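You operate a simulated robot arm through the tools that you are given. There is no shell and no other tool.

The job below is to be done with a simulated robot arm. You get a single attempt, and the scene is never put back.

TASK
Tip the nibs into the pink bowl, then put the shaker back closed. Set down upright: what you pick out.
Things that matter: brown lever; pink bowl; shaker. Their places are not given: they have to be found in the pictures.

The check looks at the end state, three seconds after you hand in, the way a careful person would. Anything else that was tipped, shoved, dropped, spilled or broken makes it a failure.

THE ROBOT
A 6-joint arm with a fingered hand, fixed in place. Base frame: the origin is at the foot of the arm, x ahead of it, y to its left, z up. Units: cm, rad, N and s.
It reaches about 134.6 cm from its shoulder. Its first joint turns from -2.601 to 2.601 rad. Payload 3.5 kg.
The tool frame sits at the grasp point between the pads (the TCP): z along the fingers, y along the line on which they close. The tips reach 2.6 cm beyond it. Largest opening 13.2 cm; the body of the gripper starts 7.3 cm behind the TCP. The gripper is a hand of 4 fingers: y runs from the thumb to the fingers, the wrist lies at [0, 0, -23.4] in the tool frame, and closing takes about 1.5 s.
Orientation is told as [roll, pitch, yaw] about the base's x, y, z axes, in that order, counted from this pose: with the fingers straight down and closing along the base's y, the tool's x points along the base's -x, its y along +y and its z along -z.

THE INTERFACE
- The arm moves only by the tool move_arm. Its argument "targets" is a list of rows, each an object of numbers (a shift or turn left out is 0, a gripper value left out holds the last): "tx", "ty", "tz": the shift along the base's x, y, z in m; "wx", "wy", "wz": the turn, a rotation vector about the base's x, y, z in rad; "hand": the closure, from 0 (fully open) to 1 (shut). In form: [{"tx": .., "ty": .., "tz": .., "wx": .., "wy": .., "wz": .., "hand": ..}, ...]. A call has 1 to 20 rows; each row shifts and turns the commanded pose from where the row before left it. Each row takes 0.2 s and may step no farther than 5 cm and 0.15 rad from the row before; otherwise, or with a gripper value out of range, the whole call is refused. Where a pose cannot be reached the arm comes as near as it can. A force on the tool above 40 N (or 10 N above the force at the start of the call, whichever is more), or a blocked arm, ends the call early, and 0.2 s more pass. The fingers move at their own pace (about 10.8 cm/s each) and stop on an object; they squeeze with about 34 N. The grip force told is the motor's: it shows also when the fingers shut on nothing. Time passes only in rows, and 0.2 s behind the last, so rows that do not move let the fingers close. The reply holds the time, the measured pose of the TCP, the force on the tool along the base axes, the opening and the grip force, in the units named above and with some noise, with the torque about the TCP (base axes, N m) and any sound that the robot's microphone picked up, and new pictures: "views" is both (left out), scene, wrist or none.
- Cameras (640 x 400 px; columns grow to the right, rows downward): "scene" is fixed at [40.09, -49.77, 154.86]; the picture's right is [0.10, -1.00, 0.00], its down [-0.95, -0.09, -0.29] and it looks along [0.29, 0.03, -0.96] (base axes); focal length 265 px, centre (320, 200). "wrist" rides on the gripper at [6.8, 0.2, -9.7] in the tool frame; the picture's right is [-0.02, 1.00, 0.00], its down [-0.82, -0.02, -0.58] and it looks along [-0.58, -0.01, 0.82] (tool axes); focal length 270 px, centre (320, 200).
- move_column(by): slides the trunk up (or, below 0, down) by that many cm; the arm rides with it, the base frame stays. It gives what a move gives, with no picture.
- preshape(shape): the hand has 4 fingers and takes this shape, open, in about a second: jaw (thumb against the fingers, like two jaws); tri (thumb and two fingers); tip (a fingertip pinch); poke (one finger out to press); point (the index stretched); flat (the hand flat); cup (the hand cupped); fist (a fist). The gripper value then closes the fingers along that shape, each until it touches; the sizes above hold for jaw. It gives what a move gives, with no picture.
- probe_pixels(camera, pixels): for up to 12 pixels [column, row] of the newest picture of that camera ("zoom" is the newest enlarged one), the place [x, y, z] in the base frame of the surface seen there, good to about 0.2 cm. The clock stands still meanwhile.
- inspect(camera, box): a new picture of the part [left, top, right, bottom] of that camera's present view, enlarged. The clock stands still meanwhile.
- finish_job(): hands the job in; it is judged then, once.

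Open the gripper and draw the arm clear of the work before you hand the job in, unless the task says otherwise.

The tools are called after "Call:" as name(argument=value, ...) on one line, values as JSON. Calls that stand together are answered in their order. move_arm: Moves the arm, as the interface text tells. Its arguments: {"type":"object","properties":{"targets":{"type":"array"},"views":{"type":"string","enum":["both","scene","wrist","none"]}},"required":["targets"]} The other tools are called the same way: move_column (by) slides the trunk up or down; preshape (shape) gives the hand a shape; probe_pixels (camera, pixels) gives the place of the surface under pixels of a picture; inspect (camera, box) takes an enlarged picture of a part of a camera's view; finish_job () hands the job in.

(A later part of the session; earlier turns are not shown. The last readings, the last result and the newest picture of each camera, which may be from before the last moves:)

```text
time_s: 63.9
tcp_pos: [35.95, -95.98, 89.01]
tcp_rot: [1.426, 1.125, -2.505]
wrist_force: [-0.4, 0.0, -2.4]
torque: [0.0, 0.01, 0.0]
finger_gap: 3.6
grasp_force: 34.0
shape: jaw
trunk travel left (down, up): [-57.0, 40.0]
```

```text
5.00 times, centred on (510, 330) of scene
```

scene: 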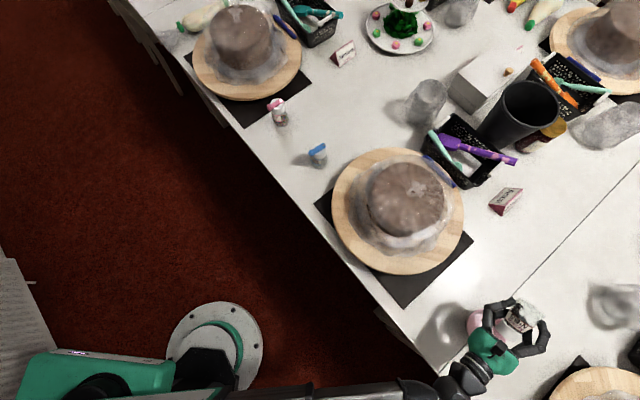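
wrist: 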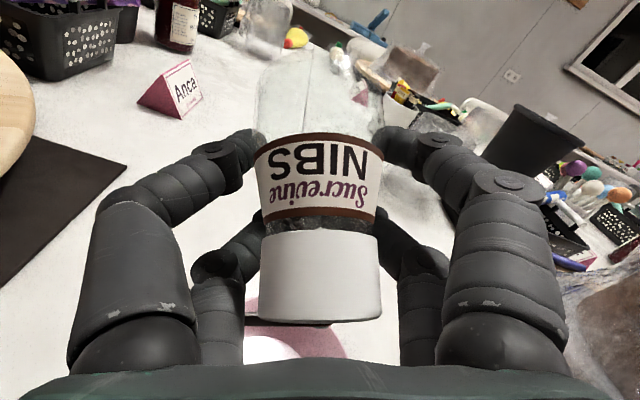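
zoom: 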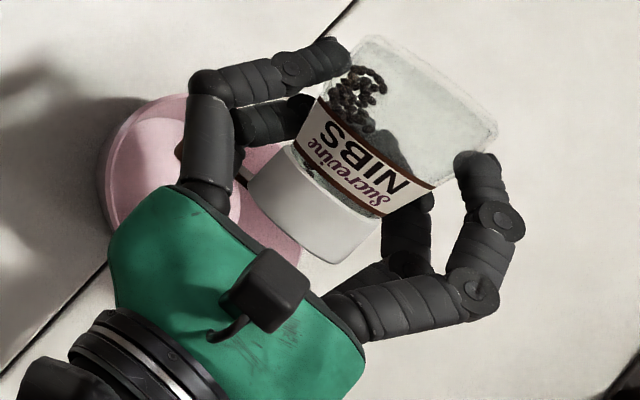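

Nibs are still piled in the body. I roll the rest of the way (0.5 rad) and watch.

Call:
move_arm(targets=[{"wx": 0.0969, "wy": -0.1007, "wz": -0.0085}, {"wx": 0.0969, "wy": -0.1007, "wz": -0.0085}, {"wx": 0.0969, "wy": -0.1007, "wz": -0.0085}, {"wx": 0.0485, "wy": -0.0504, "wz": -0.0043}, {"tx": 0}, {"tx": 0}, {"tx": 0}])

Call:
inspect(camera="scene", box=[460, 290, 560, 370])

Call:
inspect(camera="wrist", box=[220, 180, 420, 370])

```text
time_s: 65.5
tcp_pos: [35.78, -96.1, 88.99]
tcp_rot: [-0.663, 1.494, 1.672]
wrist_force: [-0.3, -0.2, -2.8]
torque: [-0.01, 0.03, 0.04]
finger_gap: 3.58
grasp_force: 34.6
shape: jaw
trunk travel left (down, up): [-57.0, 40.0]
```

scene: 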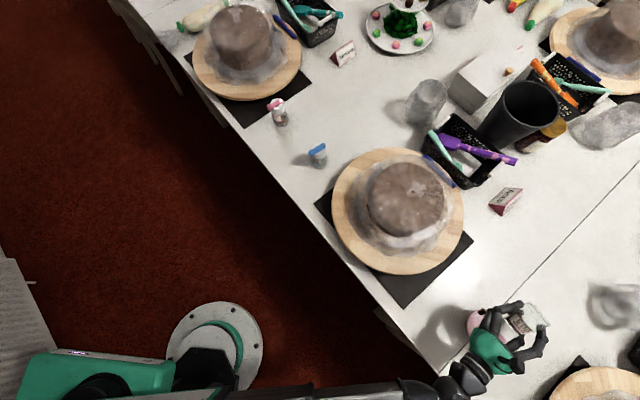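
wrist: 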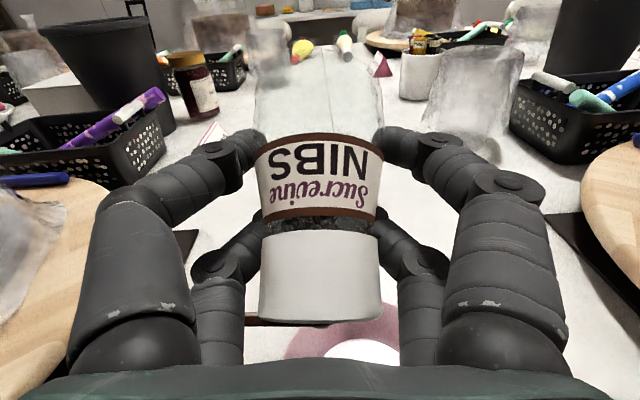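

```text
5.00 times, centred on (510, 330) of scene
```

zoom: 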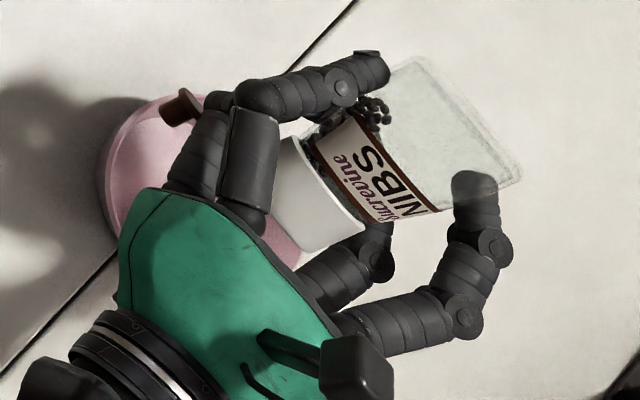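

```text
2.11 times, centred on (320, 275) of wrist
```

zoom: 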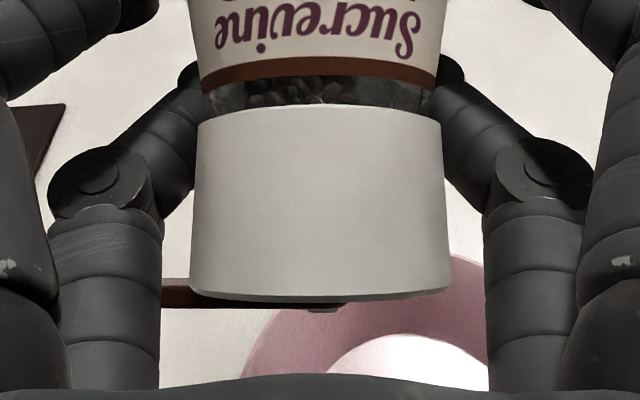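

The lever is still open, and the nibs lie against the cap, but the tilt (~122°) isn't steep enough for them to flow alone. I centre the hole over the bowl and shake gently along the finger axis.

Call:
move_arm(targets=[{"tx": -0.01, "ty": -0.007}, {"tx": 0.007, "ty": -0.007}, {"tx": -0.007, "ty": 0.007}, {"tx": 0.007, "ty": -0.007}, {"tx": -0.007, "ty": 0.007}, {"tx": 0.007, "ty": -0.007}, {"tx": -0.007, "ty": 0.007}, {"tx": 0.007, "ty": -0.007}, {"tx": -0.007, "ty": 0.007}, {"tx": 0}])

Call:
inspect(camera="scene", box=[460, 290, 560, 370])

Call:
inspect(camera="wrist", box=[220, 180, 420, 370])

```text
time_s: 67.7
tcp_pos: [34.79, -96.73, 89.03]
tcp_rot: [-0.654, 1.493, 1.679]
wrist_force: [0.4, -0.6, -1.9]
torque: [0.0, -0.02, -0.03]
finger_gap: 3.61
grasp_force: 33.8
shape: jaw
trunk travel left (down, up): [-57.0, 40.0]
```

scene: 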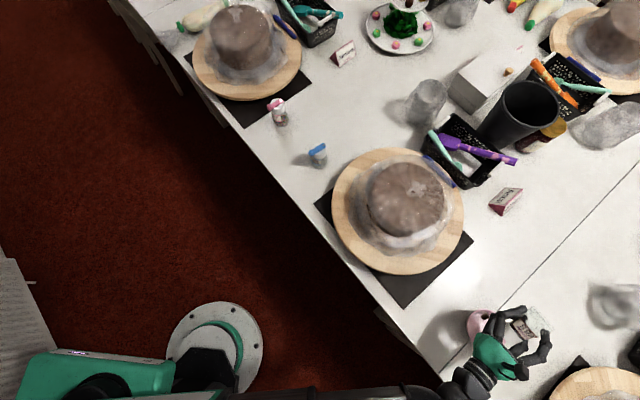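
wrist: 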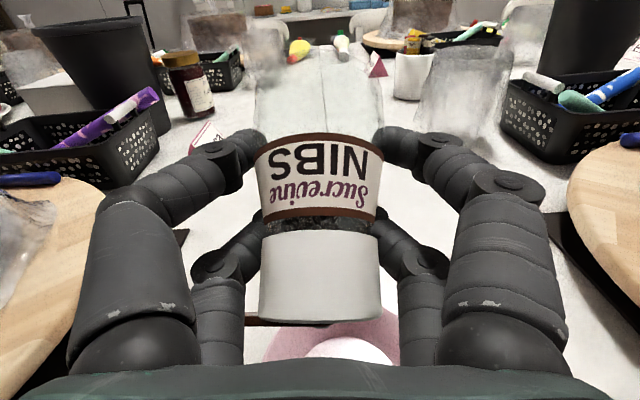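

```text
5.00 times, centred on (510, 330) of scene
```

zoom: 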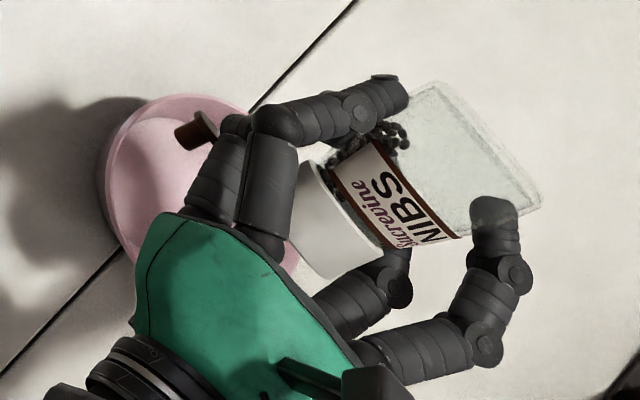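

```text
2.11 times, centred on (320, 275) of wrist
```

zoom: 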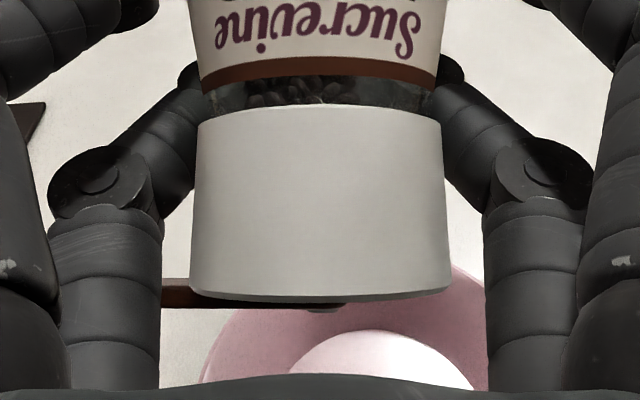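

No nibs have fallen. I measure the actual tilt of the bottle from several points on cap and base.

Call:
probe_pixels(camera="wrist", pixels=[[320, 315], [320, 245], [320, 215], [320, 145], [270, 275], [370, 275], [268, 90], [375, 90], [325, 327]])

```text
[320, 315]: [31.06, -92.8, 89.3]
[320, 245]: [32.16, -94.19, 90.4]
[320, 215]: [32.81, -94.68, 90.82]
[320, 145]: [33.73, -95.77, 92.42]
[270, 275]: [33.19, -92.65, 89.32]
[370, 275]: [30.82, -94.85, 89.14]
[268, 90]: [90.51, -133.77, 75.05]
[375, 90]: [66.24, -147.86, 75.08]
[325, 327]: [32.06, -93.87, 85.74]
```

The shaker's axis is only 32° below horizontal (it is gripped at an angle, and the wrist can't pitch above level), so the nibs are trapped. I will roll back, set it down at its place, and regrasp it with a level hand so that a roll fully inverts it. First, roll back over the bowl.

Call:
move_arm(targets=[{"wx": -0.0969, "wy": 0.1007, "wz": 0.0085}, {"wx": -0.0969, "wy": 0.1007, "wz": 0.0085}, {"wx": -0.0969, "wy": 0.1007, "wz": 0.0085}, {"wx": -0.0969, "wy": 0.1007, "wz": 0.0085}, {"wx": -0.0969, "wy": 0.1007, "wz": 0.0085}, {"wx": -0.0969, "wy": 0.1007, "wz": 0.0085}, {"wx": -0.0969, "wy": 0.1007, "wz": 0.0085}, {"wx": -0.0969, "wy": 0.1007, "wz": 0.0085}, {"wx": -0.0969, "wy": 0.1007, "wz": 0.0085}, {"wx": -0.0969, "wy": 0.1007, "wz": 0.0085}, {"wx": -0.0969, "wy": 0.1007, "wz": 0.0085}, {"wx": -0.0969, "wy": 0.1007, "wz": 0.0085}, {"wx": -0.0969, "wy": 0.1007, "wz": 0.0085}, {"wx": -0.0969, "wy": 0.1007, "wz": 0.0085}, {"wx": -0.0969, "wy": 0.1007, "wz": 0.0085}, {"wx": -0.0969, "wy": 0.1007, "wz": 0.0085}, {"wx": -0.0969, "wy": 0.1007, "wz": 0.0085}, {"tx": 0}])

Call:
inspect(camera="scene", box=[440, 280, 600, 400])

```text
time_s: 71.5
tcp_pos: [34.74, -96.72, 88.96]
tcp_rot: [1.484, -0.762, -2.317]
wrist_force: [0.2, -0.6, -1.3]
torque: [-0.03, -0.01, -0.05]
finger_gap: 3.6
grasp_force: 33.5
shape: jaw
trunk travel left (down, up): [-57.0, 40.0]
```

scene: 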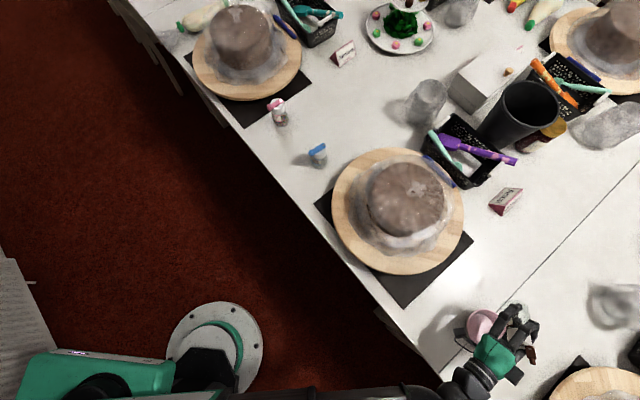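
wrist: 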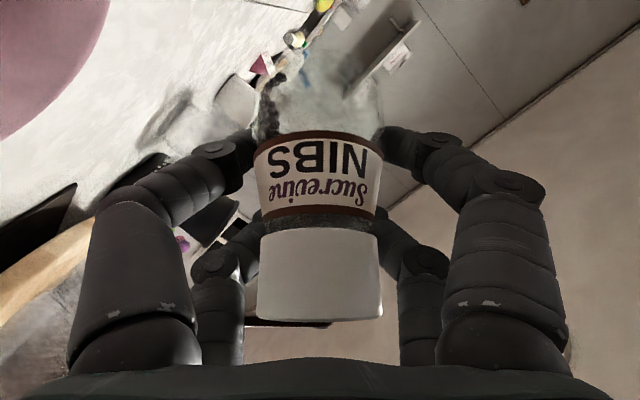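

```text
3.33 times, centred on (520, 340) of scene
```

zoom: 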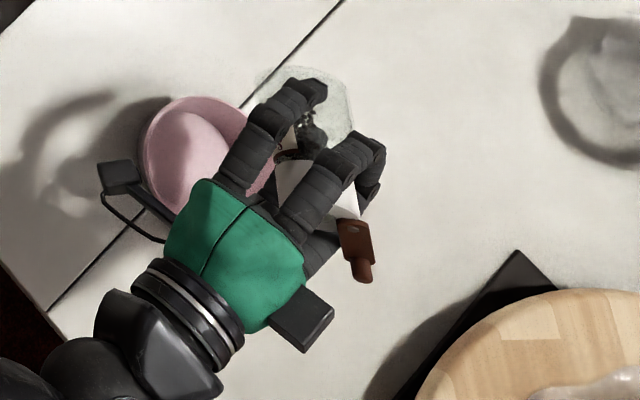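

Nothing was spilled and the bowl is still empty. I raise the trunk and roll back upright.

Call:
move_column(by=23)

Call:
move_arm(targets=[{"wx": -0.0969, "wy": 0.1007, "wz": 0.0085}, {"wx": -0.0969, "wy": 0.1007, "wz": 0.0085}, {"wx": -0.0969, "wy": 0.1007, "wz": 0.0085}, {"wx": -0.0969, "wy": 0.1007, "wz": 0.0085}, {"wx": -0.0969, "wy": 0.1007, "wz": 0.0085}, {"wx": -0.0485, "wy": 0.0504, "wz": 0.0043}, {"tx": 0}], views="wrist")

```text
time_s: 73.9
tcp_pos: [34.94, -96.73, 111.97]
tcp_rot: [1.485, -0.76, -2.316]
wrist_force: [-0.1, 0.0, -1.4]
torque: [-0.02, 0.03, -0.02]
finger_gap: 3.62
grasp_force: 34.3
shape: jaw
trunk travel left (down, up): [-80.0, 17.0]
```

```text
time_s: 75.5
tcp_pos: [34.81, -96.81, 112.0]
tcp_rot: [0.559, -1.498, -1.366]
wrist_force: [0.5, 0.3, -2.2]
torque: [-0.02, 0.0, 0.0]
finger_gap: 3.61
grasp_force: 33.6
shape: jaw
trunk travel left (down, up): [-80.0, 17.0]
```

wrist: 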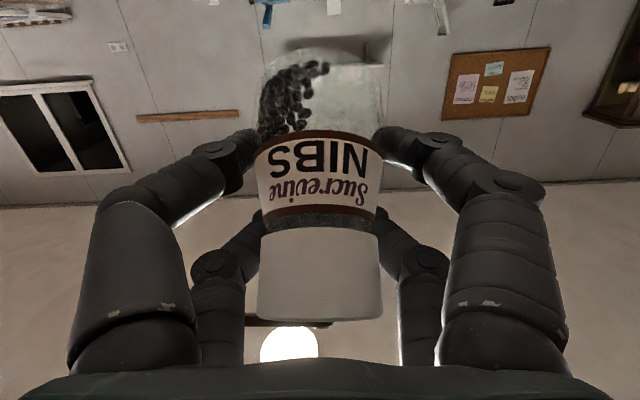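

Upright again with all nibs inside. I pitch the hand back to about 0.64 rad (where the bottle should stand vertical), rotating about the wrist.

Call:
move_arm(targets=[{"tx": -0.00315, "ty": 0.00322, "tz": -0.0336, "wx": 0.1037, "wy": 0.1015}, {"tx": -0.00652, "ty": 0.00666, "tz": -0.03259, "wx": 0.1037, "wy": 0.1015}, {"tx": -0.00973, "ty": 0.00994, "tz": -0.03086, "wx": 0.1037, "wy": 0.1015}, {"tx": -0.01279, "ty": 0.01306, "tz": -0.02862, "wx": 0.1037, "wy": 0.1015}, {"tx": -0.01553, "ty": 0.01587, "tz": -0.02564, "wx": 0.1037, "wy": 0.1015}, {"tx": -0.01796, "ty": 0.01834, "tz": -0.02216, "wx": 0.1037, "wy": 0.1015}, {"tx": 0}])

Call:
move_column(by=16.5)

```text
time_s: 77.1
tcp_pos: [28.34, -90.07, 94.67]
tcp_rot: [0.021, -0.635, -0.846]
wrist_force: [0.3, -0.3, -1.3]
torque: [-0.01, 0.0, 0.02]
finger_gap: 3.57
grasp_force: 34.2
shape: jaw
trunk travel left (down, up): [-80.0, 17.0]
```

scene: 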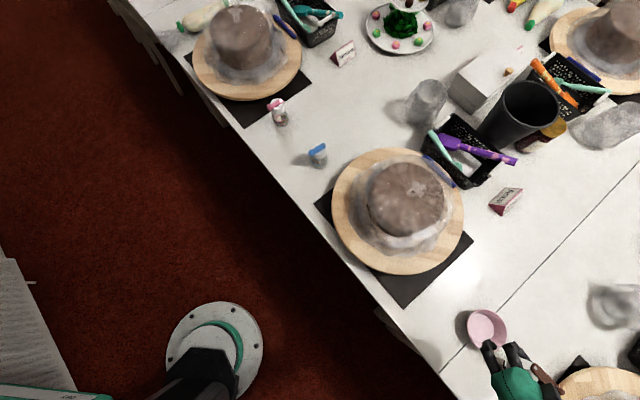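
wrist: 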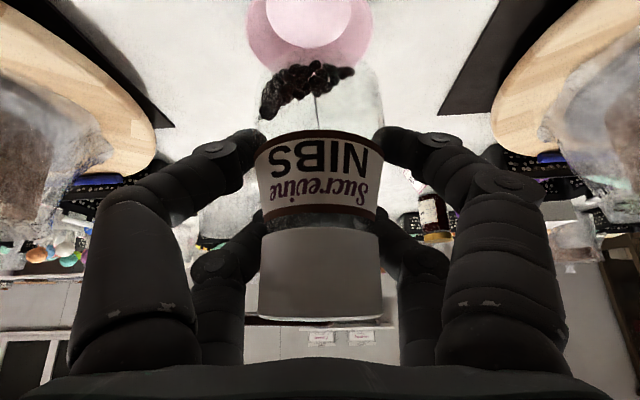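

```text
time_s: 79.0
tcp_pos: [28.32, -90.15, 111.23]
tcp_rot: [0.019, -0.638, -0.845]
wrist_force: [0.2, -0.7, -1.9]
torque: [0.02, 0.0, -0.01]
finger_gap: 3.6
grasp_force: 33.7
shape: jaw
trunk travel left (down, up): [-96.5, 0.5]
```

The shaker is held near upright. I carry it back over its original place at (84.6,-40.5) at height, correcting the small yaw error.

Call:
move_arm(targets=[{"tx": 0.01237, "ty": 0.01091, "wz": 0.01}, {"tx": 0.02165, "ty": 0.0191, "wz": 0.01}, {"tx": 0.03093, "ty": 0.02728, "wz": 0.01}, {"tx": 0.03093, "ty": 0.02728, "wz": 0.01}, {"tx": 0.03093, "ty": 0.02728, "wz": 0.005}, {"tx": 0.03093, "ty": 0.02728}, {"tx": 0.03093, "ty": 0.02728}, {"tx": 0.03093, "ty": 0.02728}, {"tx": 0.03093, "ty": 0.02728}, {"tx": 0.03093, "ty": 0.02728}, {"tx": 0.03093, "ty": 0.02728}, {"tx": 0.03093, "ty": 0.02728}, {"tx": 0.03093, "ty": 0.02728}, {"tx": 0.03093, "ty": 0.02728}, {"tx": 0.03093, "ty": 0.02728}, {"tx": 0.03093, "ty": 0.02728}, {"tx": 0.03093, "ty": 0.02728}, {"tx": 0.03093, "ty": 0.02728}, {"tx": 0.02165, "ty": 0.0191}, {"tx": 0.01237, "ty": 0.01091}], views="none")

Call:
move_column(by=-24)

Call:
move_arm(targets=[{"tx": 0}])

Call:
inspect(camera="scene", box=[250, 80, 340, 160])

```text
time_s: 83.2
tcp_pos: [84.61, -40.43, 111.09]
tcp_rot: [0.02, -0.637, -0.8]
wrist_force: [-0.3, -0.7, -2.9]
torque: [-0.05, -0.01, -0.03]
finger_gap: 3.56
grasp_force: 33.8
shape: jaw
trunk travel left (down, up): [-96.5, 0.5]
```

```text
time_s: 85.7
tcp_pos: [84.56, -40.38, 87.15]
tcp_rot: [0.018, -0.636, -0.801]
wrist_force: [0.3, -0.5, -2.9]
torque: [0.02, 0.02, 0.01]
finger_gap: 3.58
grasp_force: 34.3
shape: jaw
trunk travel left (down, up): [-72.5, 24.5]
```

```text
time_s: 86.1
tcp_pos: [84.49, -40.38, 87.08]
tcp_rot: [0.02, -0.637, -0.801]
wrist_force: [0.3, -0.7, -1.9]
torque: [-0.01, -0.01, -0.01]
finger_gap: 3.55
grasp_force: 34.2
shape: jaw
trunk travel left (down, up): [-72.5, 24.5]
```

scene: 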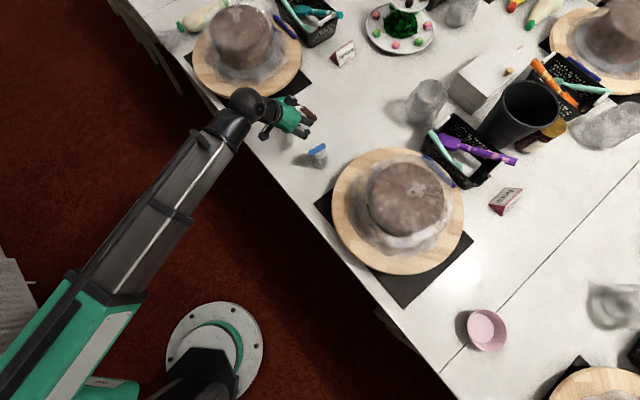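
wrist: 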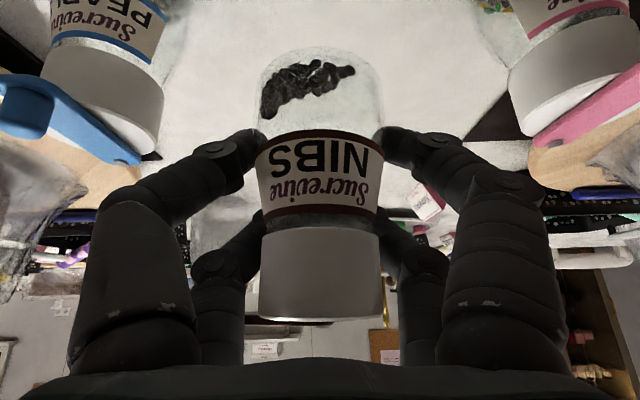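

```text
5.00 times, centred on (295, 120) of scene
```

zoom: 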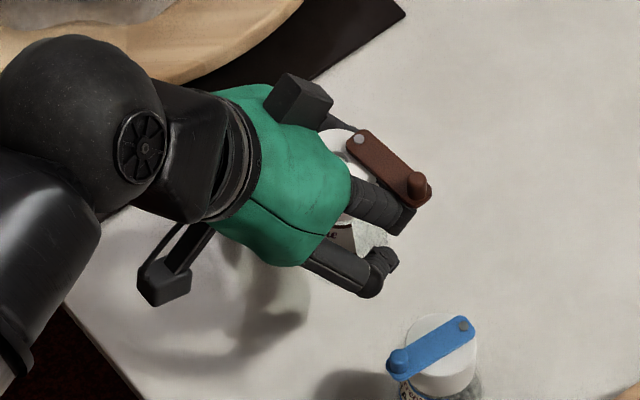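

I check the bottle's verticality on the cap side and lever points before touching down.

Call:
probe_pixels(camera="wrist", pixels=[[320, 240], [320, 312], [290, 240], [290, 312], [350, 240], [350, 312], [263, 275], [377, 275]])

Call:
probe_pixels(camera="zoom", pixels=[[360, 139], [420, 182], [385, 160], [340, 137], [355, 185], [362, 175]])

```text
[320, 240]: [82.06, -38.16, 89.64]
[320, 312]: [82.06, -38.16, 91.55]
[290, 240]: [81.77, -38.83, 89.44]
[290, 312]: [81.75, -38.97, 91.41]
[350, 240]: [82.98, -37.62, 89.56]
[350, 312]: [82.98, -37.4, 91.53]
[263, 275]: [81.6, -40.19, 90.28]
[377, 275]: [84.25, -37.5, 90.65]
```

```text
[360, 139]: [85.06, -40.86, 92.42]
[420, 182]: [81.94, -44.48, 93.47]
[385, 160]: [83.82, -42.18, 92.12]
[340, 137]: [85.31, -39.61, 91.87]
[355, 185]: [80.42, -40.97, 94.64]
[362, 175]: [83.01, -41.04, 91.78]
```

The bottle is now truly vertical, its axis at about (83.5,-39.6), base at z≈82.4. I shift it to its original spot and lower it gently to the table.

Call:
move_arm(targets=[{"tx": 0.0055, "ty": -0.0045}, {"tx": 0.0055, "ty": -0.0045}, {"tx": 0}], views="none")

Call:
move_column(by=-6.8)

Call:
move_column(by=-0.3)

Call:
move_arm(targets=[{"tx": 0}])

Call:
inspect(camera="scene", box=[250, 90, 340, 170])

```text
time_s: 86.9
tcp_pos: [85.55, -41.3, 87.1]
tcp_rot: [0.021, -0.639, -0.799]
wrist_force: [-0.2, -0.4, -1.1]
torque: [0.0, 0.01, 0.0]
finger_gap: 3.57
grasp_force: 34.0
shape: jaw
trunk travel left (down, up): [-72.5, 24.5]
```

```text
time_s: 88.0
tcp_pos: [85.63, -41.24, 80.37]
tcp_rot: [0.023, -0.638, -0.8]
wrist_force: [-0.2, 0.1, -2.0]
torque: [0.01, 0.0, 0.0]
finger_gap: 3.55
grasp_force: 34.1
shape: jaw
trunk travel left (down, up): [-65.7, 31.3]
```

```text
time_s: 88.5
tcp_pos: [85.71, -41.31, 80.13]
tcp_rot: [0.02, -0.639, -0.798]
wrist_force: [-0.5, 0.0, -2.6]
torque: [-0.03, -0.01, -0.03]
finger_gap: 3.57
grasp_force: 33.5
shape: jaw
trunk travel left (down, up): [-65.4, 31.6]
```

```text
time_s: 88.9
tcp_pos: [85.67, -41.47, 80.1]
tcp_rot: [0.021, -0.638, -0.799]
wrist_force: [-0.6, 0.7, -1.9]
torque: [0.0, -0.03, 0.0]
finger_gap: 3.55
grasp_force: 33.5
shape: jaw
trunk travel left (down, up): [-65.4, 31.6]
```

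scene: 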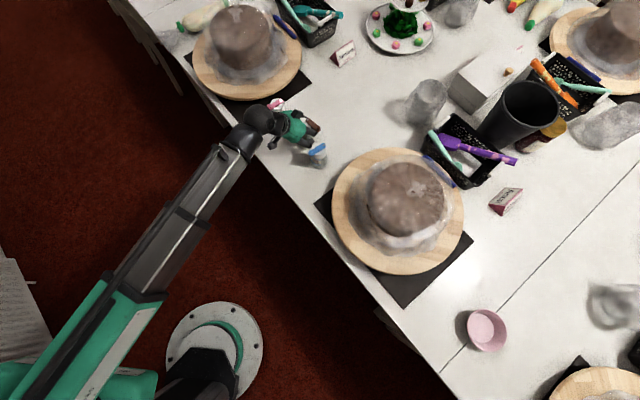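
wrist: 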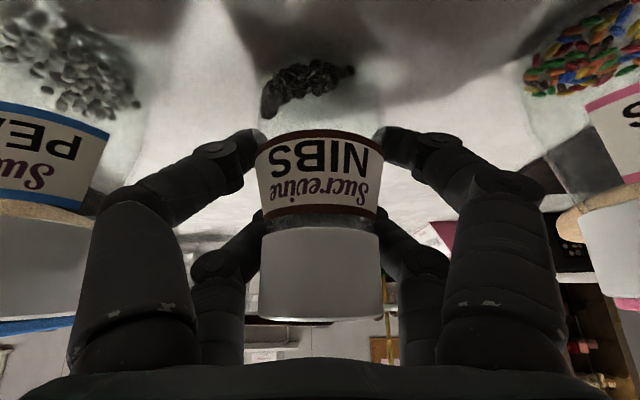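

```text
5.00 times, centred on (295, 130) of scene
```

zoom: 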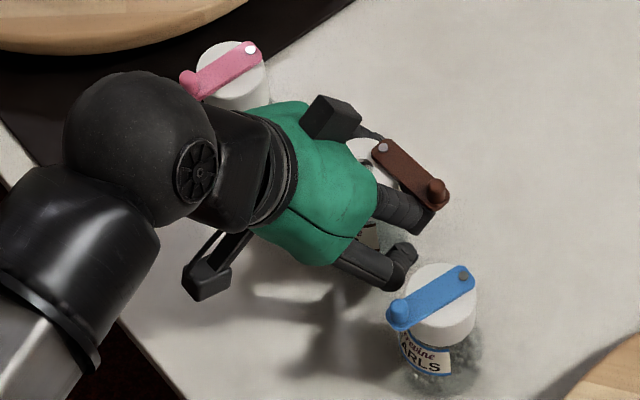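

Not yet in contact (the force still shows the ~2 N weight). I lower in 0.2 cm steps until the weight comes off.

Call:
move_column(by=-0.2)

Call:
move_column(by=-0.15)

Call:
probe_pixels(camera="wrist", pixels=[[320, 240], [320, 316], [318, 62], [318, 50]])

```text
time_s: 89.4
tcp_pos: [85.63, -41.29, 79.87]
tcp_rot: [0.021, -0.637, -0.8]
wrist_force: [-0.1, 0.4, -2.1]
torque: [-0.02, -0.02, 0.0]
finger_gap: 3.56
grasp_force: 34.2
shape: jaw
trunk travel left (down, up): [-65.2, 31.8]
```

```text
time_s: 89.9
tcp_pos: [85.64, -41.38, 79.86]
tcp_rot: [0.02, -0.639, -0.799]
wrist_force: [1.0, 0.5, 1.9]
torque: [-0.01, 0.06, -0.01]
finger_gap: 3.54
grasp_force: 34.7
shape: jaw
trunk travel left (down, up): [-65.0, 32.0]
```

```text
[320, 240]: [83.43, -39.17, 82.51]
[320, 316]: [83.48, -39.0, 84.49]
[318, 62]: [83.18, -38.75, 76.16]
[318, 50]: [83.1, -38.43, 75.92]
```

Weight is off (force +1.9 N): the bottle stands on the table. I release slowly to an 8.5 cm opening.

Call:
move_arm(targets=[{"hand": 0.7}, {"hand": 0.65}, {"hand": 0.6}, {"hand": 0.5}, {"hand": 0.36}, {"hand": 0.36}, {"hand": 0.36}])

Call:
inspect(camera="scene", box=[250, 90, 340, 170])

```text
time_s: 91.5
tcp_pos: [85.63, -41.42, 79.68]
tcp_rot: [0.021, -0.64, -0.799]
wrist_force: [-0.8, 0.1, 0.4]
torque: [0.01, -0.02, 0.01]
finger_gap: 8.39
grasp_force: 0.1
shape: jaw
trunk travel left (down, up): [-65.0, 32.0]
```

scene: 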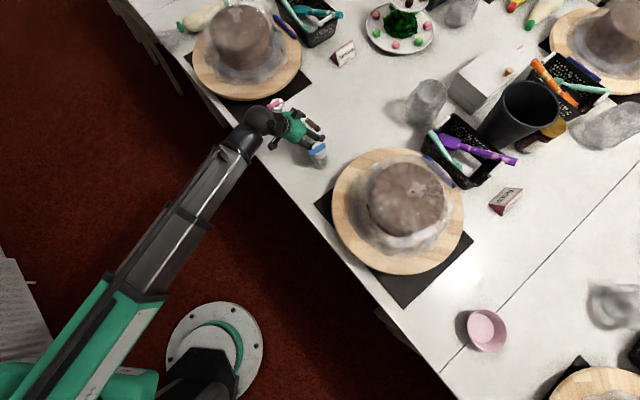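
wrist: 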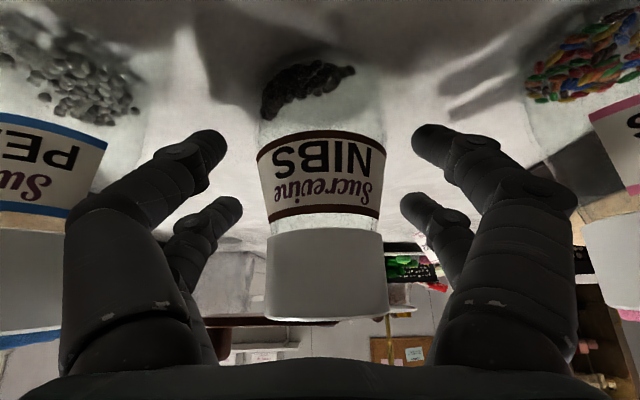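

```text
5.00 times, centred on (295, 130) of scene
```

zoom: 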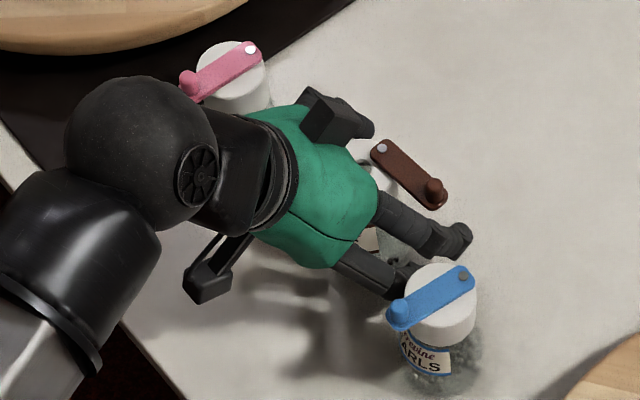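

The bottle stands upright and neighbours are untouched. I retreat straight back 13 cm and raise the trunk.

Call:
move_arm(targets=[{"tx": -0.0113, "ty": 0.0116}, {"tx": -0.0113, "ty": 0.0116}, {"tx": -0.0113, "ty": 0.0116}, {"tx": -0.0113, "ty": 0.0116}, {"tx": -0.0113, "ty": 0.0116}, {"tx": -0.0113, "ty": 0.0116}, {"tx": -0.0113, "ty": 0.0116}, {"tx": -0.0113, "ty": 0.0116}], views="none")

Call:
move_column(by=20)

Call:
move_arm(targets=[{"tx": 0.01586, "ty": -0.0162, "tz": 0.01921, "wx": -0.0906, "wy": -0.0887}, {"tx": 0.0139, "ty": -0.0142, "tz": 0.02172, "wx": -0.0906, "wy": -0.0887}, {"tx": 0.01199, "ty": -0.01225, "tz": 0.02429, "wx": -0.0906, "wy": -0.0887}, {"tx": 0.00973, "ty": -0.00994, "tz": 0.02622, "wx": -0.0906, "wy": -0.0887}, {"tx": 0.00729, "ty": -0.00744, "tz": 0.0276, "wx": -0.0906, "wy": -0.0887}, {"tx": 0.00483, "ty": -0.00493, "tz": 0.02888, "wx": -0.0906, "wy": -0.0887}, {"tx": 0}])

Call:
inspect(camera="scene", box=[260, 90, 340, 170])

```text
time_s: 93.3
tcp_pos: [76.59, -32.05, 79.68]
tcp_rot: [0.021, -0.638, -0.802]
wrist_force: [0.5, -0.3, 0.6]
torque: [0.01, 0.02, -0.05]
finger_gap: 8.4
grasp_force: 0.0
shape: jaw
trunk travel left (down, up): [-65.0, 32.0]
```

```text
time_s: 95.5
tcp_pos: [76.55, -32.14, 99.65]
tcp_rot: [0.021, -0.639, -0.798]
wrist_force: [-0.2, 0.8, 0.8]
torque: [-0.02, 0.0, -0.03]
finger_gap: 8.43
grasp_force: 0.1
shape: jaw
trunk travel left (down, up): [-85.0, 12.0]
```

```text
time_s: 97.1
tcp_pos: [83.05, -38.53, 114.64]
tcp_rot: [0.041, -1.4, -0.82]
wrist_force: [-0.1, 0.3, -0.7]
torque: [0.01, 0.01, 0.03]
finger_gap: 8.41
grasp_force: 0.1
shape: jaw
trunk travel left (down, up): [-85.0, 12.0]
```

scene: 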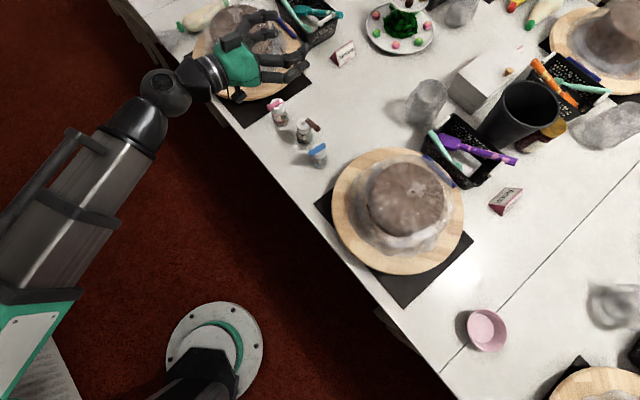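
wrist: 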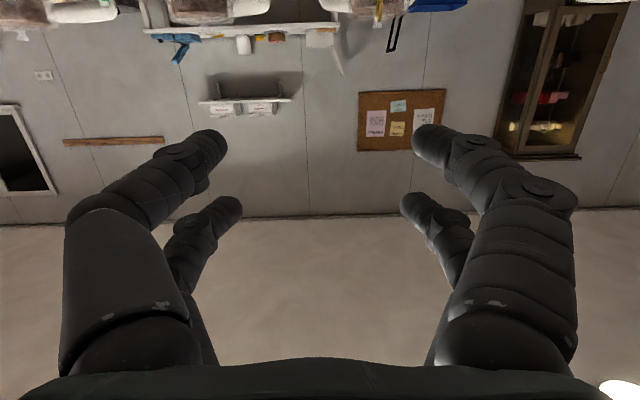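

```text
5.00 times, centred on (300, 130) of scene
```

zoom: 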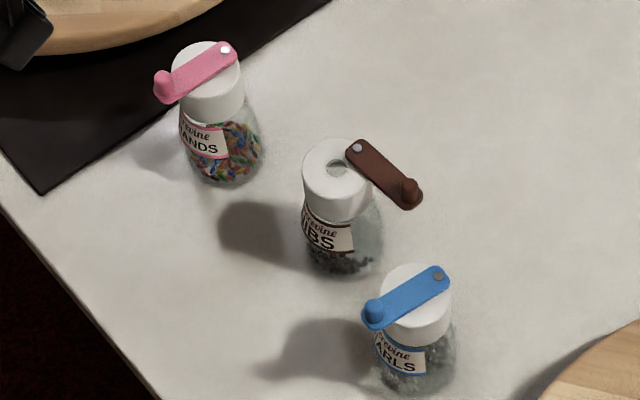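

The shaker stands upright at its place with the lever fully aside. I re-measure it and also check the bowl area for any fallen nibs.

Call:
probe_pixels(camera="zoom", pixels=[[357, 148], [411, 188], [325, 140], [306, 170], [335, 193], [337, 167], [335, 205], [330, 237], [345, 277], [310, 255], [382, 255]])

Call:
inspect(camera="scene", box=[420, 280, 560, 390])

```text
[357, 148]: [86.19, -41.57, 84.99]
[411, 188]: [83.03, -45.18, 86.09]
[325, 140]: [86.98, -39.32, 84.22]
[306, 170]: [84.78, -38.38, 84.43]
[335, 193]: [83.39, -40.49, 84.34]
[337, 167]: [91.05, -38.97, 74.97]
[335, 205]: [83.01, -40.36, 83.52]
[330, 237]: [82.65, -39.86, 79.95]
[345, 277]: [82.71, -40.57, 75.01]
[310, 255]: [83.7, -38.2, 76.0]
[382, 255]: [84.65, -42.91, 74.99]
```

```text
3.64 times, centred on (490, 335) of scene
```

zoom: 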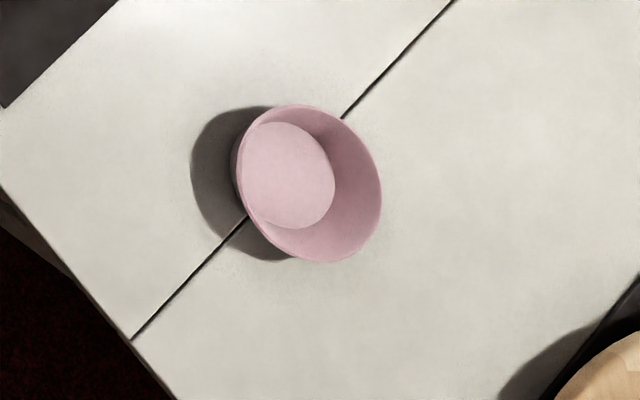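

No nibs spilled; the bowl is clean and the shaker stands at about (85.1,-40.3). I roll the hand by π at height so that the camera is on top for a level grasp.

Call:
move_arm(targets=[{"wx": 0.1002, "wy": -0.099, "wz": -0.0243}, {"wx": 0.1002, "wy": -0.099, "wz": -0.0243}, {"wx": 0.1002, "wy": -0.099, "wz": -0.0243}, {"wx": 0.1002, "wy": -0.099, "wz": -0.0243}, {"wx": 0.1002, "wy": -0.099, "wz": -0.0243}, {"wx": 0.1002, "wy": -0.099, "wz": -0.0243}, {"wx": 0.1002, "wy": -0.099, "wz": -0.0243}, {"wx": 0.1002, "wy": -0.099, "wz": -0.0243}, {"wx": 0.1002, "wy": -0.099, "wz": -0.0243}, {"wx": 0.1002, "wy": -0.099, "wz": -0.0243}, {"wx": 0.1002, "wy": -0.099, "wz": -0.0243}, {"wx": 0.1002, "wy": -0.099, "wz": -0.0243}, {"wx": 0.1002, "wy": -0.099, "wz": -0.0243}, {"wx": 0.1002, "wy": -0.099, "wz": -0.0243}, {"wx": 0.1002, "wy": -0.099, "wz": -0.0243}, {"wx": 0.1002, "wy": -0.099, "wz": -0.0243}, {"wx": 0.1002, "wy": -0.099, "wz": -0.0243}, {"wx": 0.1002, "wy": -0.099, "wz": -0.0243}, {"wx": 0.1002, "wy": -0.099, "wz": -0.0243}, {"wx": 0.1002, "wy": -0.099, "wz": -0.0243}], views="none")

Call:
move_arm(targets=[{"wx": 0.1002, "wy": -0.099, "wz": -0.0243}, {"wx": 0.1, "wy": -0.098, "wz": -0.024}, {"tx": 0}])

```text
time_s: 101.3
tcp_pos: [82.95, -38.5, 114.51]
tcp_rot: [1.006, 1.25, -2.89]
wrist_force: [-0.1, 0.3, 0.1]
torque: [0.0, -0.04, 0.03]
finger_gap: 8.42
grasp_force: 0.0
shape: jaw
trunk travel left (down, up): [-85.0, 12.0]
```

```text
time_s: 102.1
tcp_pos: [82.92, -38.59, 114.51]
tcp_rot: [-0.053, 1.4, 2.304]
wrist_force: [0.0, -0.3, 0.8]
torque: [0.03, 0.01, -0.03]
finger_gap: 8.39
grasp_force: 0.1
shape: jaw
trunk travel left (down, up): [-85.0, 12.0]
```

scene: 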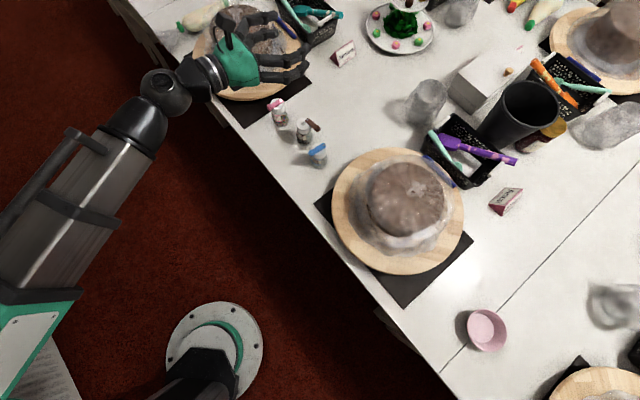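
wrist: 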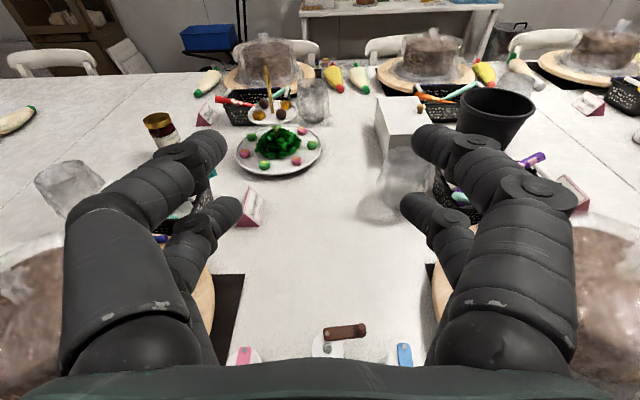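

The camera is now on top and the view upright, with the NIBS shaker ahead at (330,335). I back off to 12 cm before the bottle and lower the level hand to z≈79.3, staged off its front.

Call:
move_arm(targets=[{"tx": -0.0158, "ty": 0.0169}, {"tx": -0.0158, "ty": 0.0169}, {"tx": -0.0158, "ty": 0.0169}, {"tx": -0.0158, "ty": 0.0169}, {"tx": 0}], views="none")

Call:
move_column(by=-28)

Call:
move_arm(targets=[{"tx": 0}])

```text
time_s: 103.3
tcp_pos: [76.69, -31.8, 114.62]
tcp_rot: [-0.041, 1.4, 2.317]
wrist_force: [-0.2, 0.1, 0.3]
torque: [-0.01, -0.02, 0.0]
finger_gap: 8.42
grasp_force: 0.2
shape: jaw
trunk travel left (down, up): [-85.0, 12.0]
```

```text
time_s: 106.1
tcp_pos: [76.72, -31.86, 86.53]
tcp_rot: [-0.043, 1.398, 2.317]
wrist_force: [0.2, -0.3, 0.1]
torque: [-0.01, 0.02, -0.01]
finger_gap: 8.42
grasp_force: 0.1
shape: jaw
trunk travel left (down, up): [-57.0, 40.0]
```

```text
time_s: 106.5
tcp_pos: [76.66, -31.82, 86.5]
tcp_rot: [-0.043, 1.401, 2.317]
wrist_force: [0.3, -0.1, -0.2]
torque: [-0.01, 0.0, 0.02]
finger_gap: 8.41
grasp_force: 0.1
shape: jaw
trunk travel left (down, up): [-57.0, 40.0]
```

scene: 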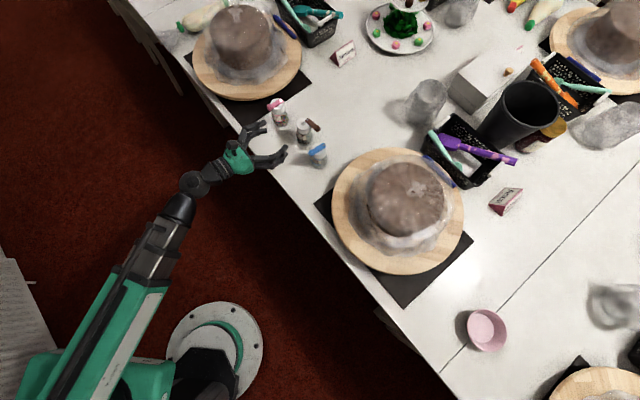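
wrist: 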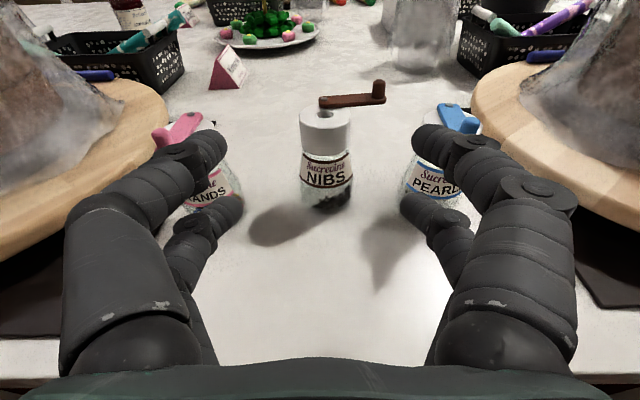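

The bottle is centred between the fingers (column 326). I lower the remaining 7.2 cm.

Call:
move_column(by=-6)

Call:
move_column(by=-1.2)

Call:
move_arm(targets=[{"tx": 0.0107, "ty": -0.0106}, {"tx": 0.0107, "ty": -0.0106}, {"tx": 0.0107, "ty": -0.0106}, {"tx": 0.0107, "ty": -0.0106}, {"tx": 0.0107, "ty": -0.0106}, {"tx": 0}])

Call:
inspect(camera="scene", box=[230, 80, 340, 180])

```text
time_s: 107.5
tcp_pos: [76.64, -31.71, 80.62]
tcp_rot: [-0.043, 1.399, 2.319]
wrist_force: [0.3, -0.5, 0.3]
torque: [-0.01, 0.0, -0.02]
finger_gap: 8.41
grasp_force: 0.0
shape: jaw
trunk travel left (down, up): [-51.0, 46.0]
```

```text
time_s: 108.1
tcp_pos: [76.62, -31.76, 79.42]
tcp_rot: [-0.044, 1.399, 2.317]
wrist_force: [-0.4, -0.5, 0.8]
torque: [-0.02, 0.03, -0.01]
finger_gap: 8.39
grasp_force: 0.1
shape: jaw
trunk travel left (down, up): [-49.8, 47.2]
```

```text
time_s: 109.5
tcp_pos: [82.12, -37.01, 79.33]
tcp_rot: [-0.043, 1.402, 2.318]
wrist_force: [-0.9, -0.2, 0.5]
torque: [0.01, -0.01, -0.02]
finger_gap: 8.41
grasp_force: 0.1
shape: jaw
trunk travel left (down, up): [-49.8, 47.2]
```

scene: 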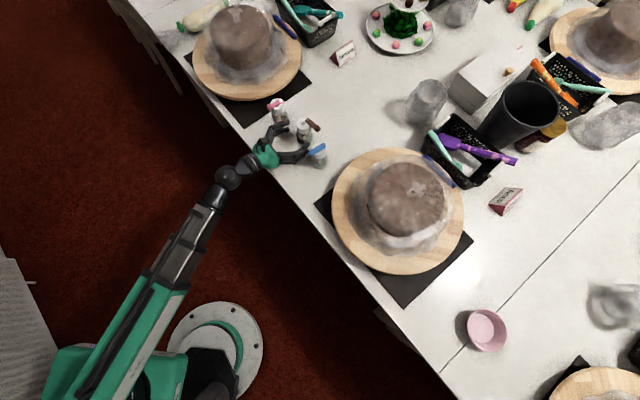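
wrist: 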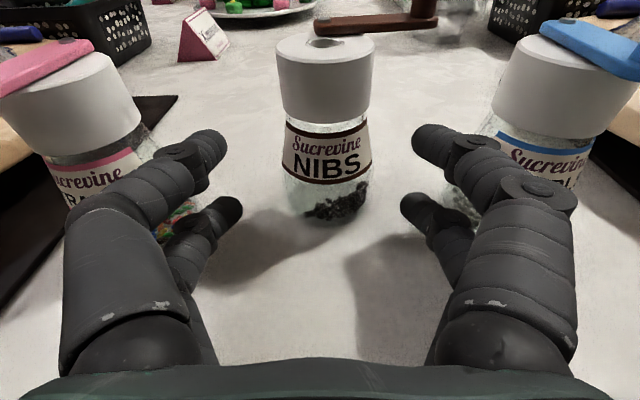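

```text
4.00 times, centred on (285, 130) of scene
```

zoom: 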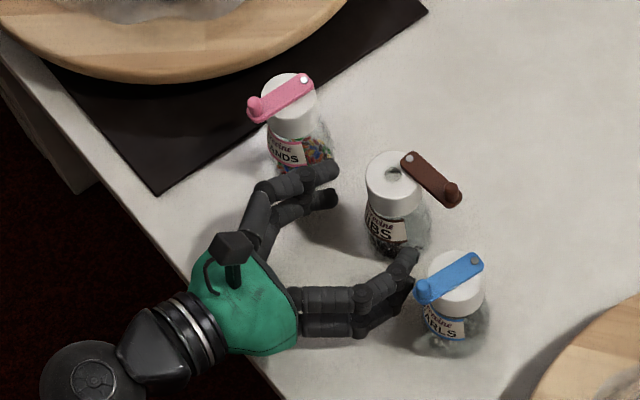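

Centred and clear of both neighbours. I narrow the opening slightly and advance the last 4.4 cm.

Call:
move_arm(targets=[{"hand": 0.45}, {"tx": 0.0075, "ty": -0.0082}, {"tx": 0.0075, "ty": -0.0082}, {"tx": 0.0075, "ty": -0.0082}, {"tx": 0.0072, "ty": -0.008}, {"tx": 0}])

Call:
inspect(camera="scene", box=[240, 80, 340, 170])

```text
time_s: 110.9
tcp_pos: [84.86, -40.28, 79.33]
tcp_rot: [-0.043, 1.401, 2.319]
wrist_force: [-0.8, 0.0, 0.4]
torque: [-0.02, -0.01, 0.01]
finger_gap: 7.29
grasp_force: 0.0
shape: jaw
trunk travel left (down, up): [-49.8, 47.2]
```

scene: 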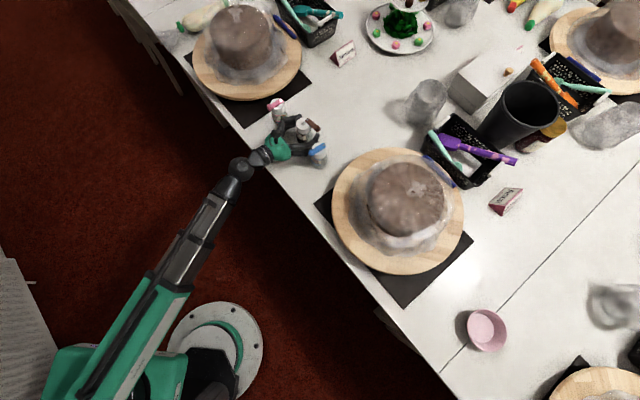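
wrist: 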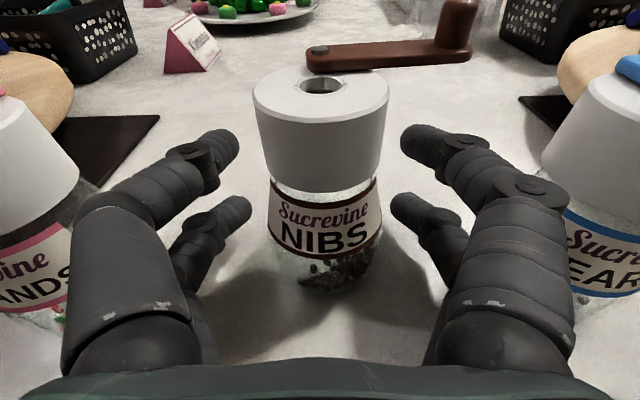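

```text
4.44 times, centred on (290, 125) of scene
```

zoom: 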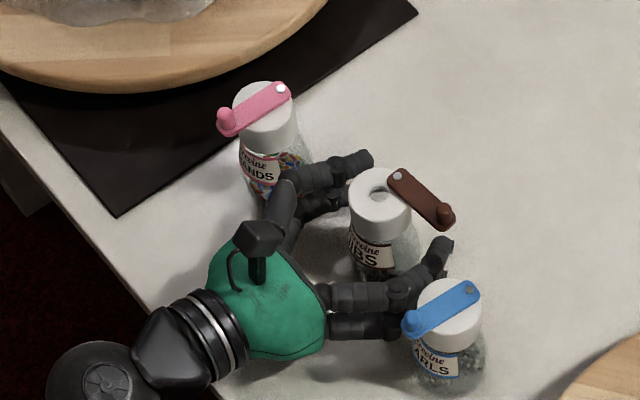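

The bottle is exactly between the pads (column 321). I close the hand on it.

Call:
move_arm(targets=[{"tx": 0.001, "ty": -0.001, "hand": 0.55}, {"hand": 0.6}, {"hand": 0.65}, {"hand": 0.7}, {"hand": 0.8}, {"hand": 0.9}, {"hand": 1.0}, {"hand": 1.0}, {"hand": 1.0}, {"hand": 1.0}])

```text
time_s: 113.1
tcp_pos: [85.21, -40.33, 79.3]
tcp_rot: [-0.042, 1.401, 2.319]
wrist_force: [-0.2, 0.1, 0.3]
torque: [0.02, -0.03, 0.03]
finger_gap: 0.67
grasp_force: 33.4
shape: jaw
trunk travel left (down, up): [-49.8, 47.2]
```

scene: 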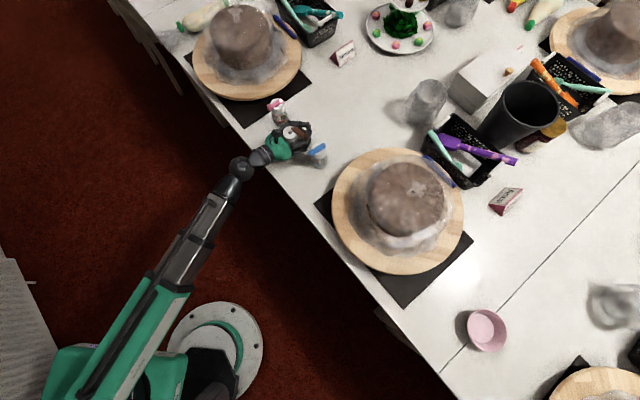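
wrist: 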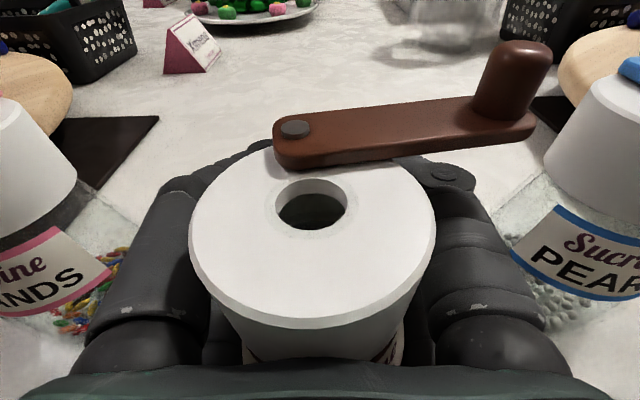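

The fingers curled behind the bottle and drew it toward the palm (gap 0.67), giving an enveloping grasp. I check whether it is still upright and what it touches.

Call:
inspect(camera="scene", box=[250, 90, 340, 170])

Call:
probe_pixels(camera="wrist", pixels=[[230, 210], [400, 220], [310, 270], [310, 305], [220, 270], [400, 280], [295, 128], [515, 48], [270, 170], [310, 335], [310, 350]])

```text
5.00 times, centred on (295, 130) of scene
```

zoom: 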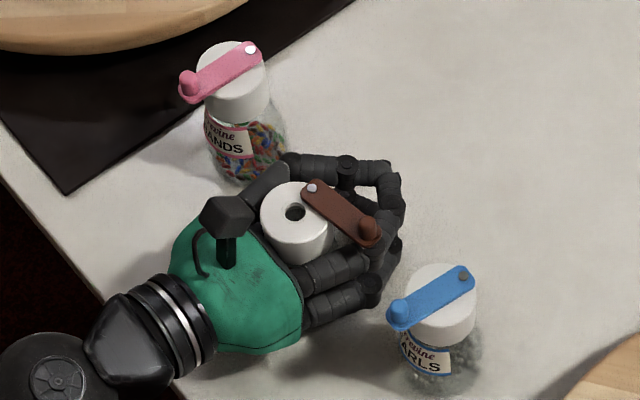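

```text
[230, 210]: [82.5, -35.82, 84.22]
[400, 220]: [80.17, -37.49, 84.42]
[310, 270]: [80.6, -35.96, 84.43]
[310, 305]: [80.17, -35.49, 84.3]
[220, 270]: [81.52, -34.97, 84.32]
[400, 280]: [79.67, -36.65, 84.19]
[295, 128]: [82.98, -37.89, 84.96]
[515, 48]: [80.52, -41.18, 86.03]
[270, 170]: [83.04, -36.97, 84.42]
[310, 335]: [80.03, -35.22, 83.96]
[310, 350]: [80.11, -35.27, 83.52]
```

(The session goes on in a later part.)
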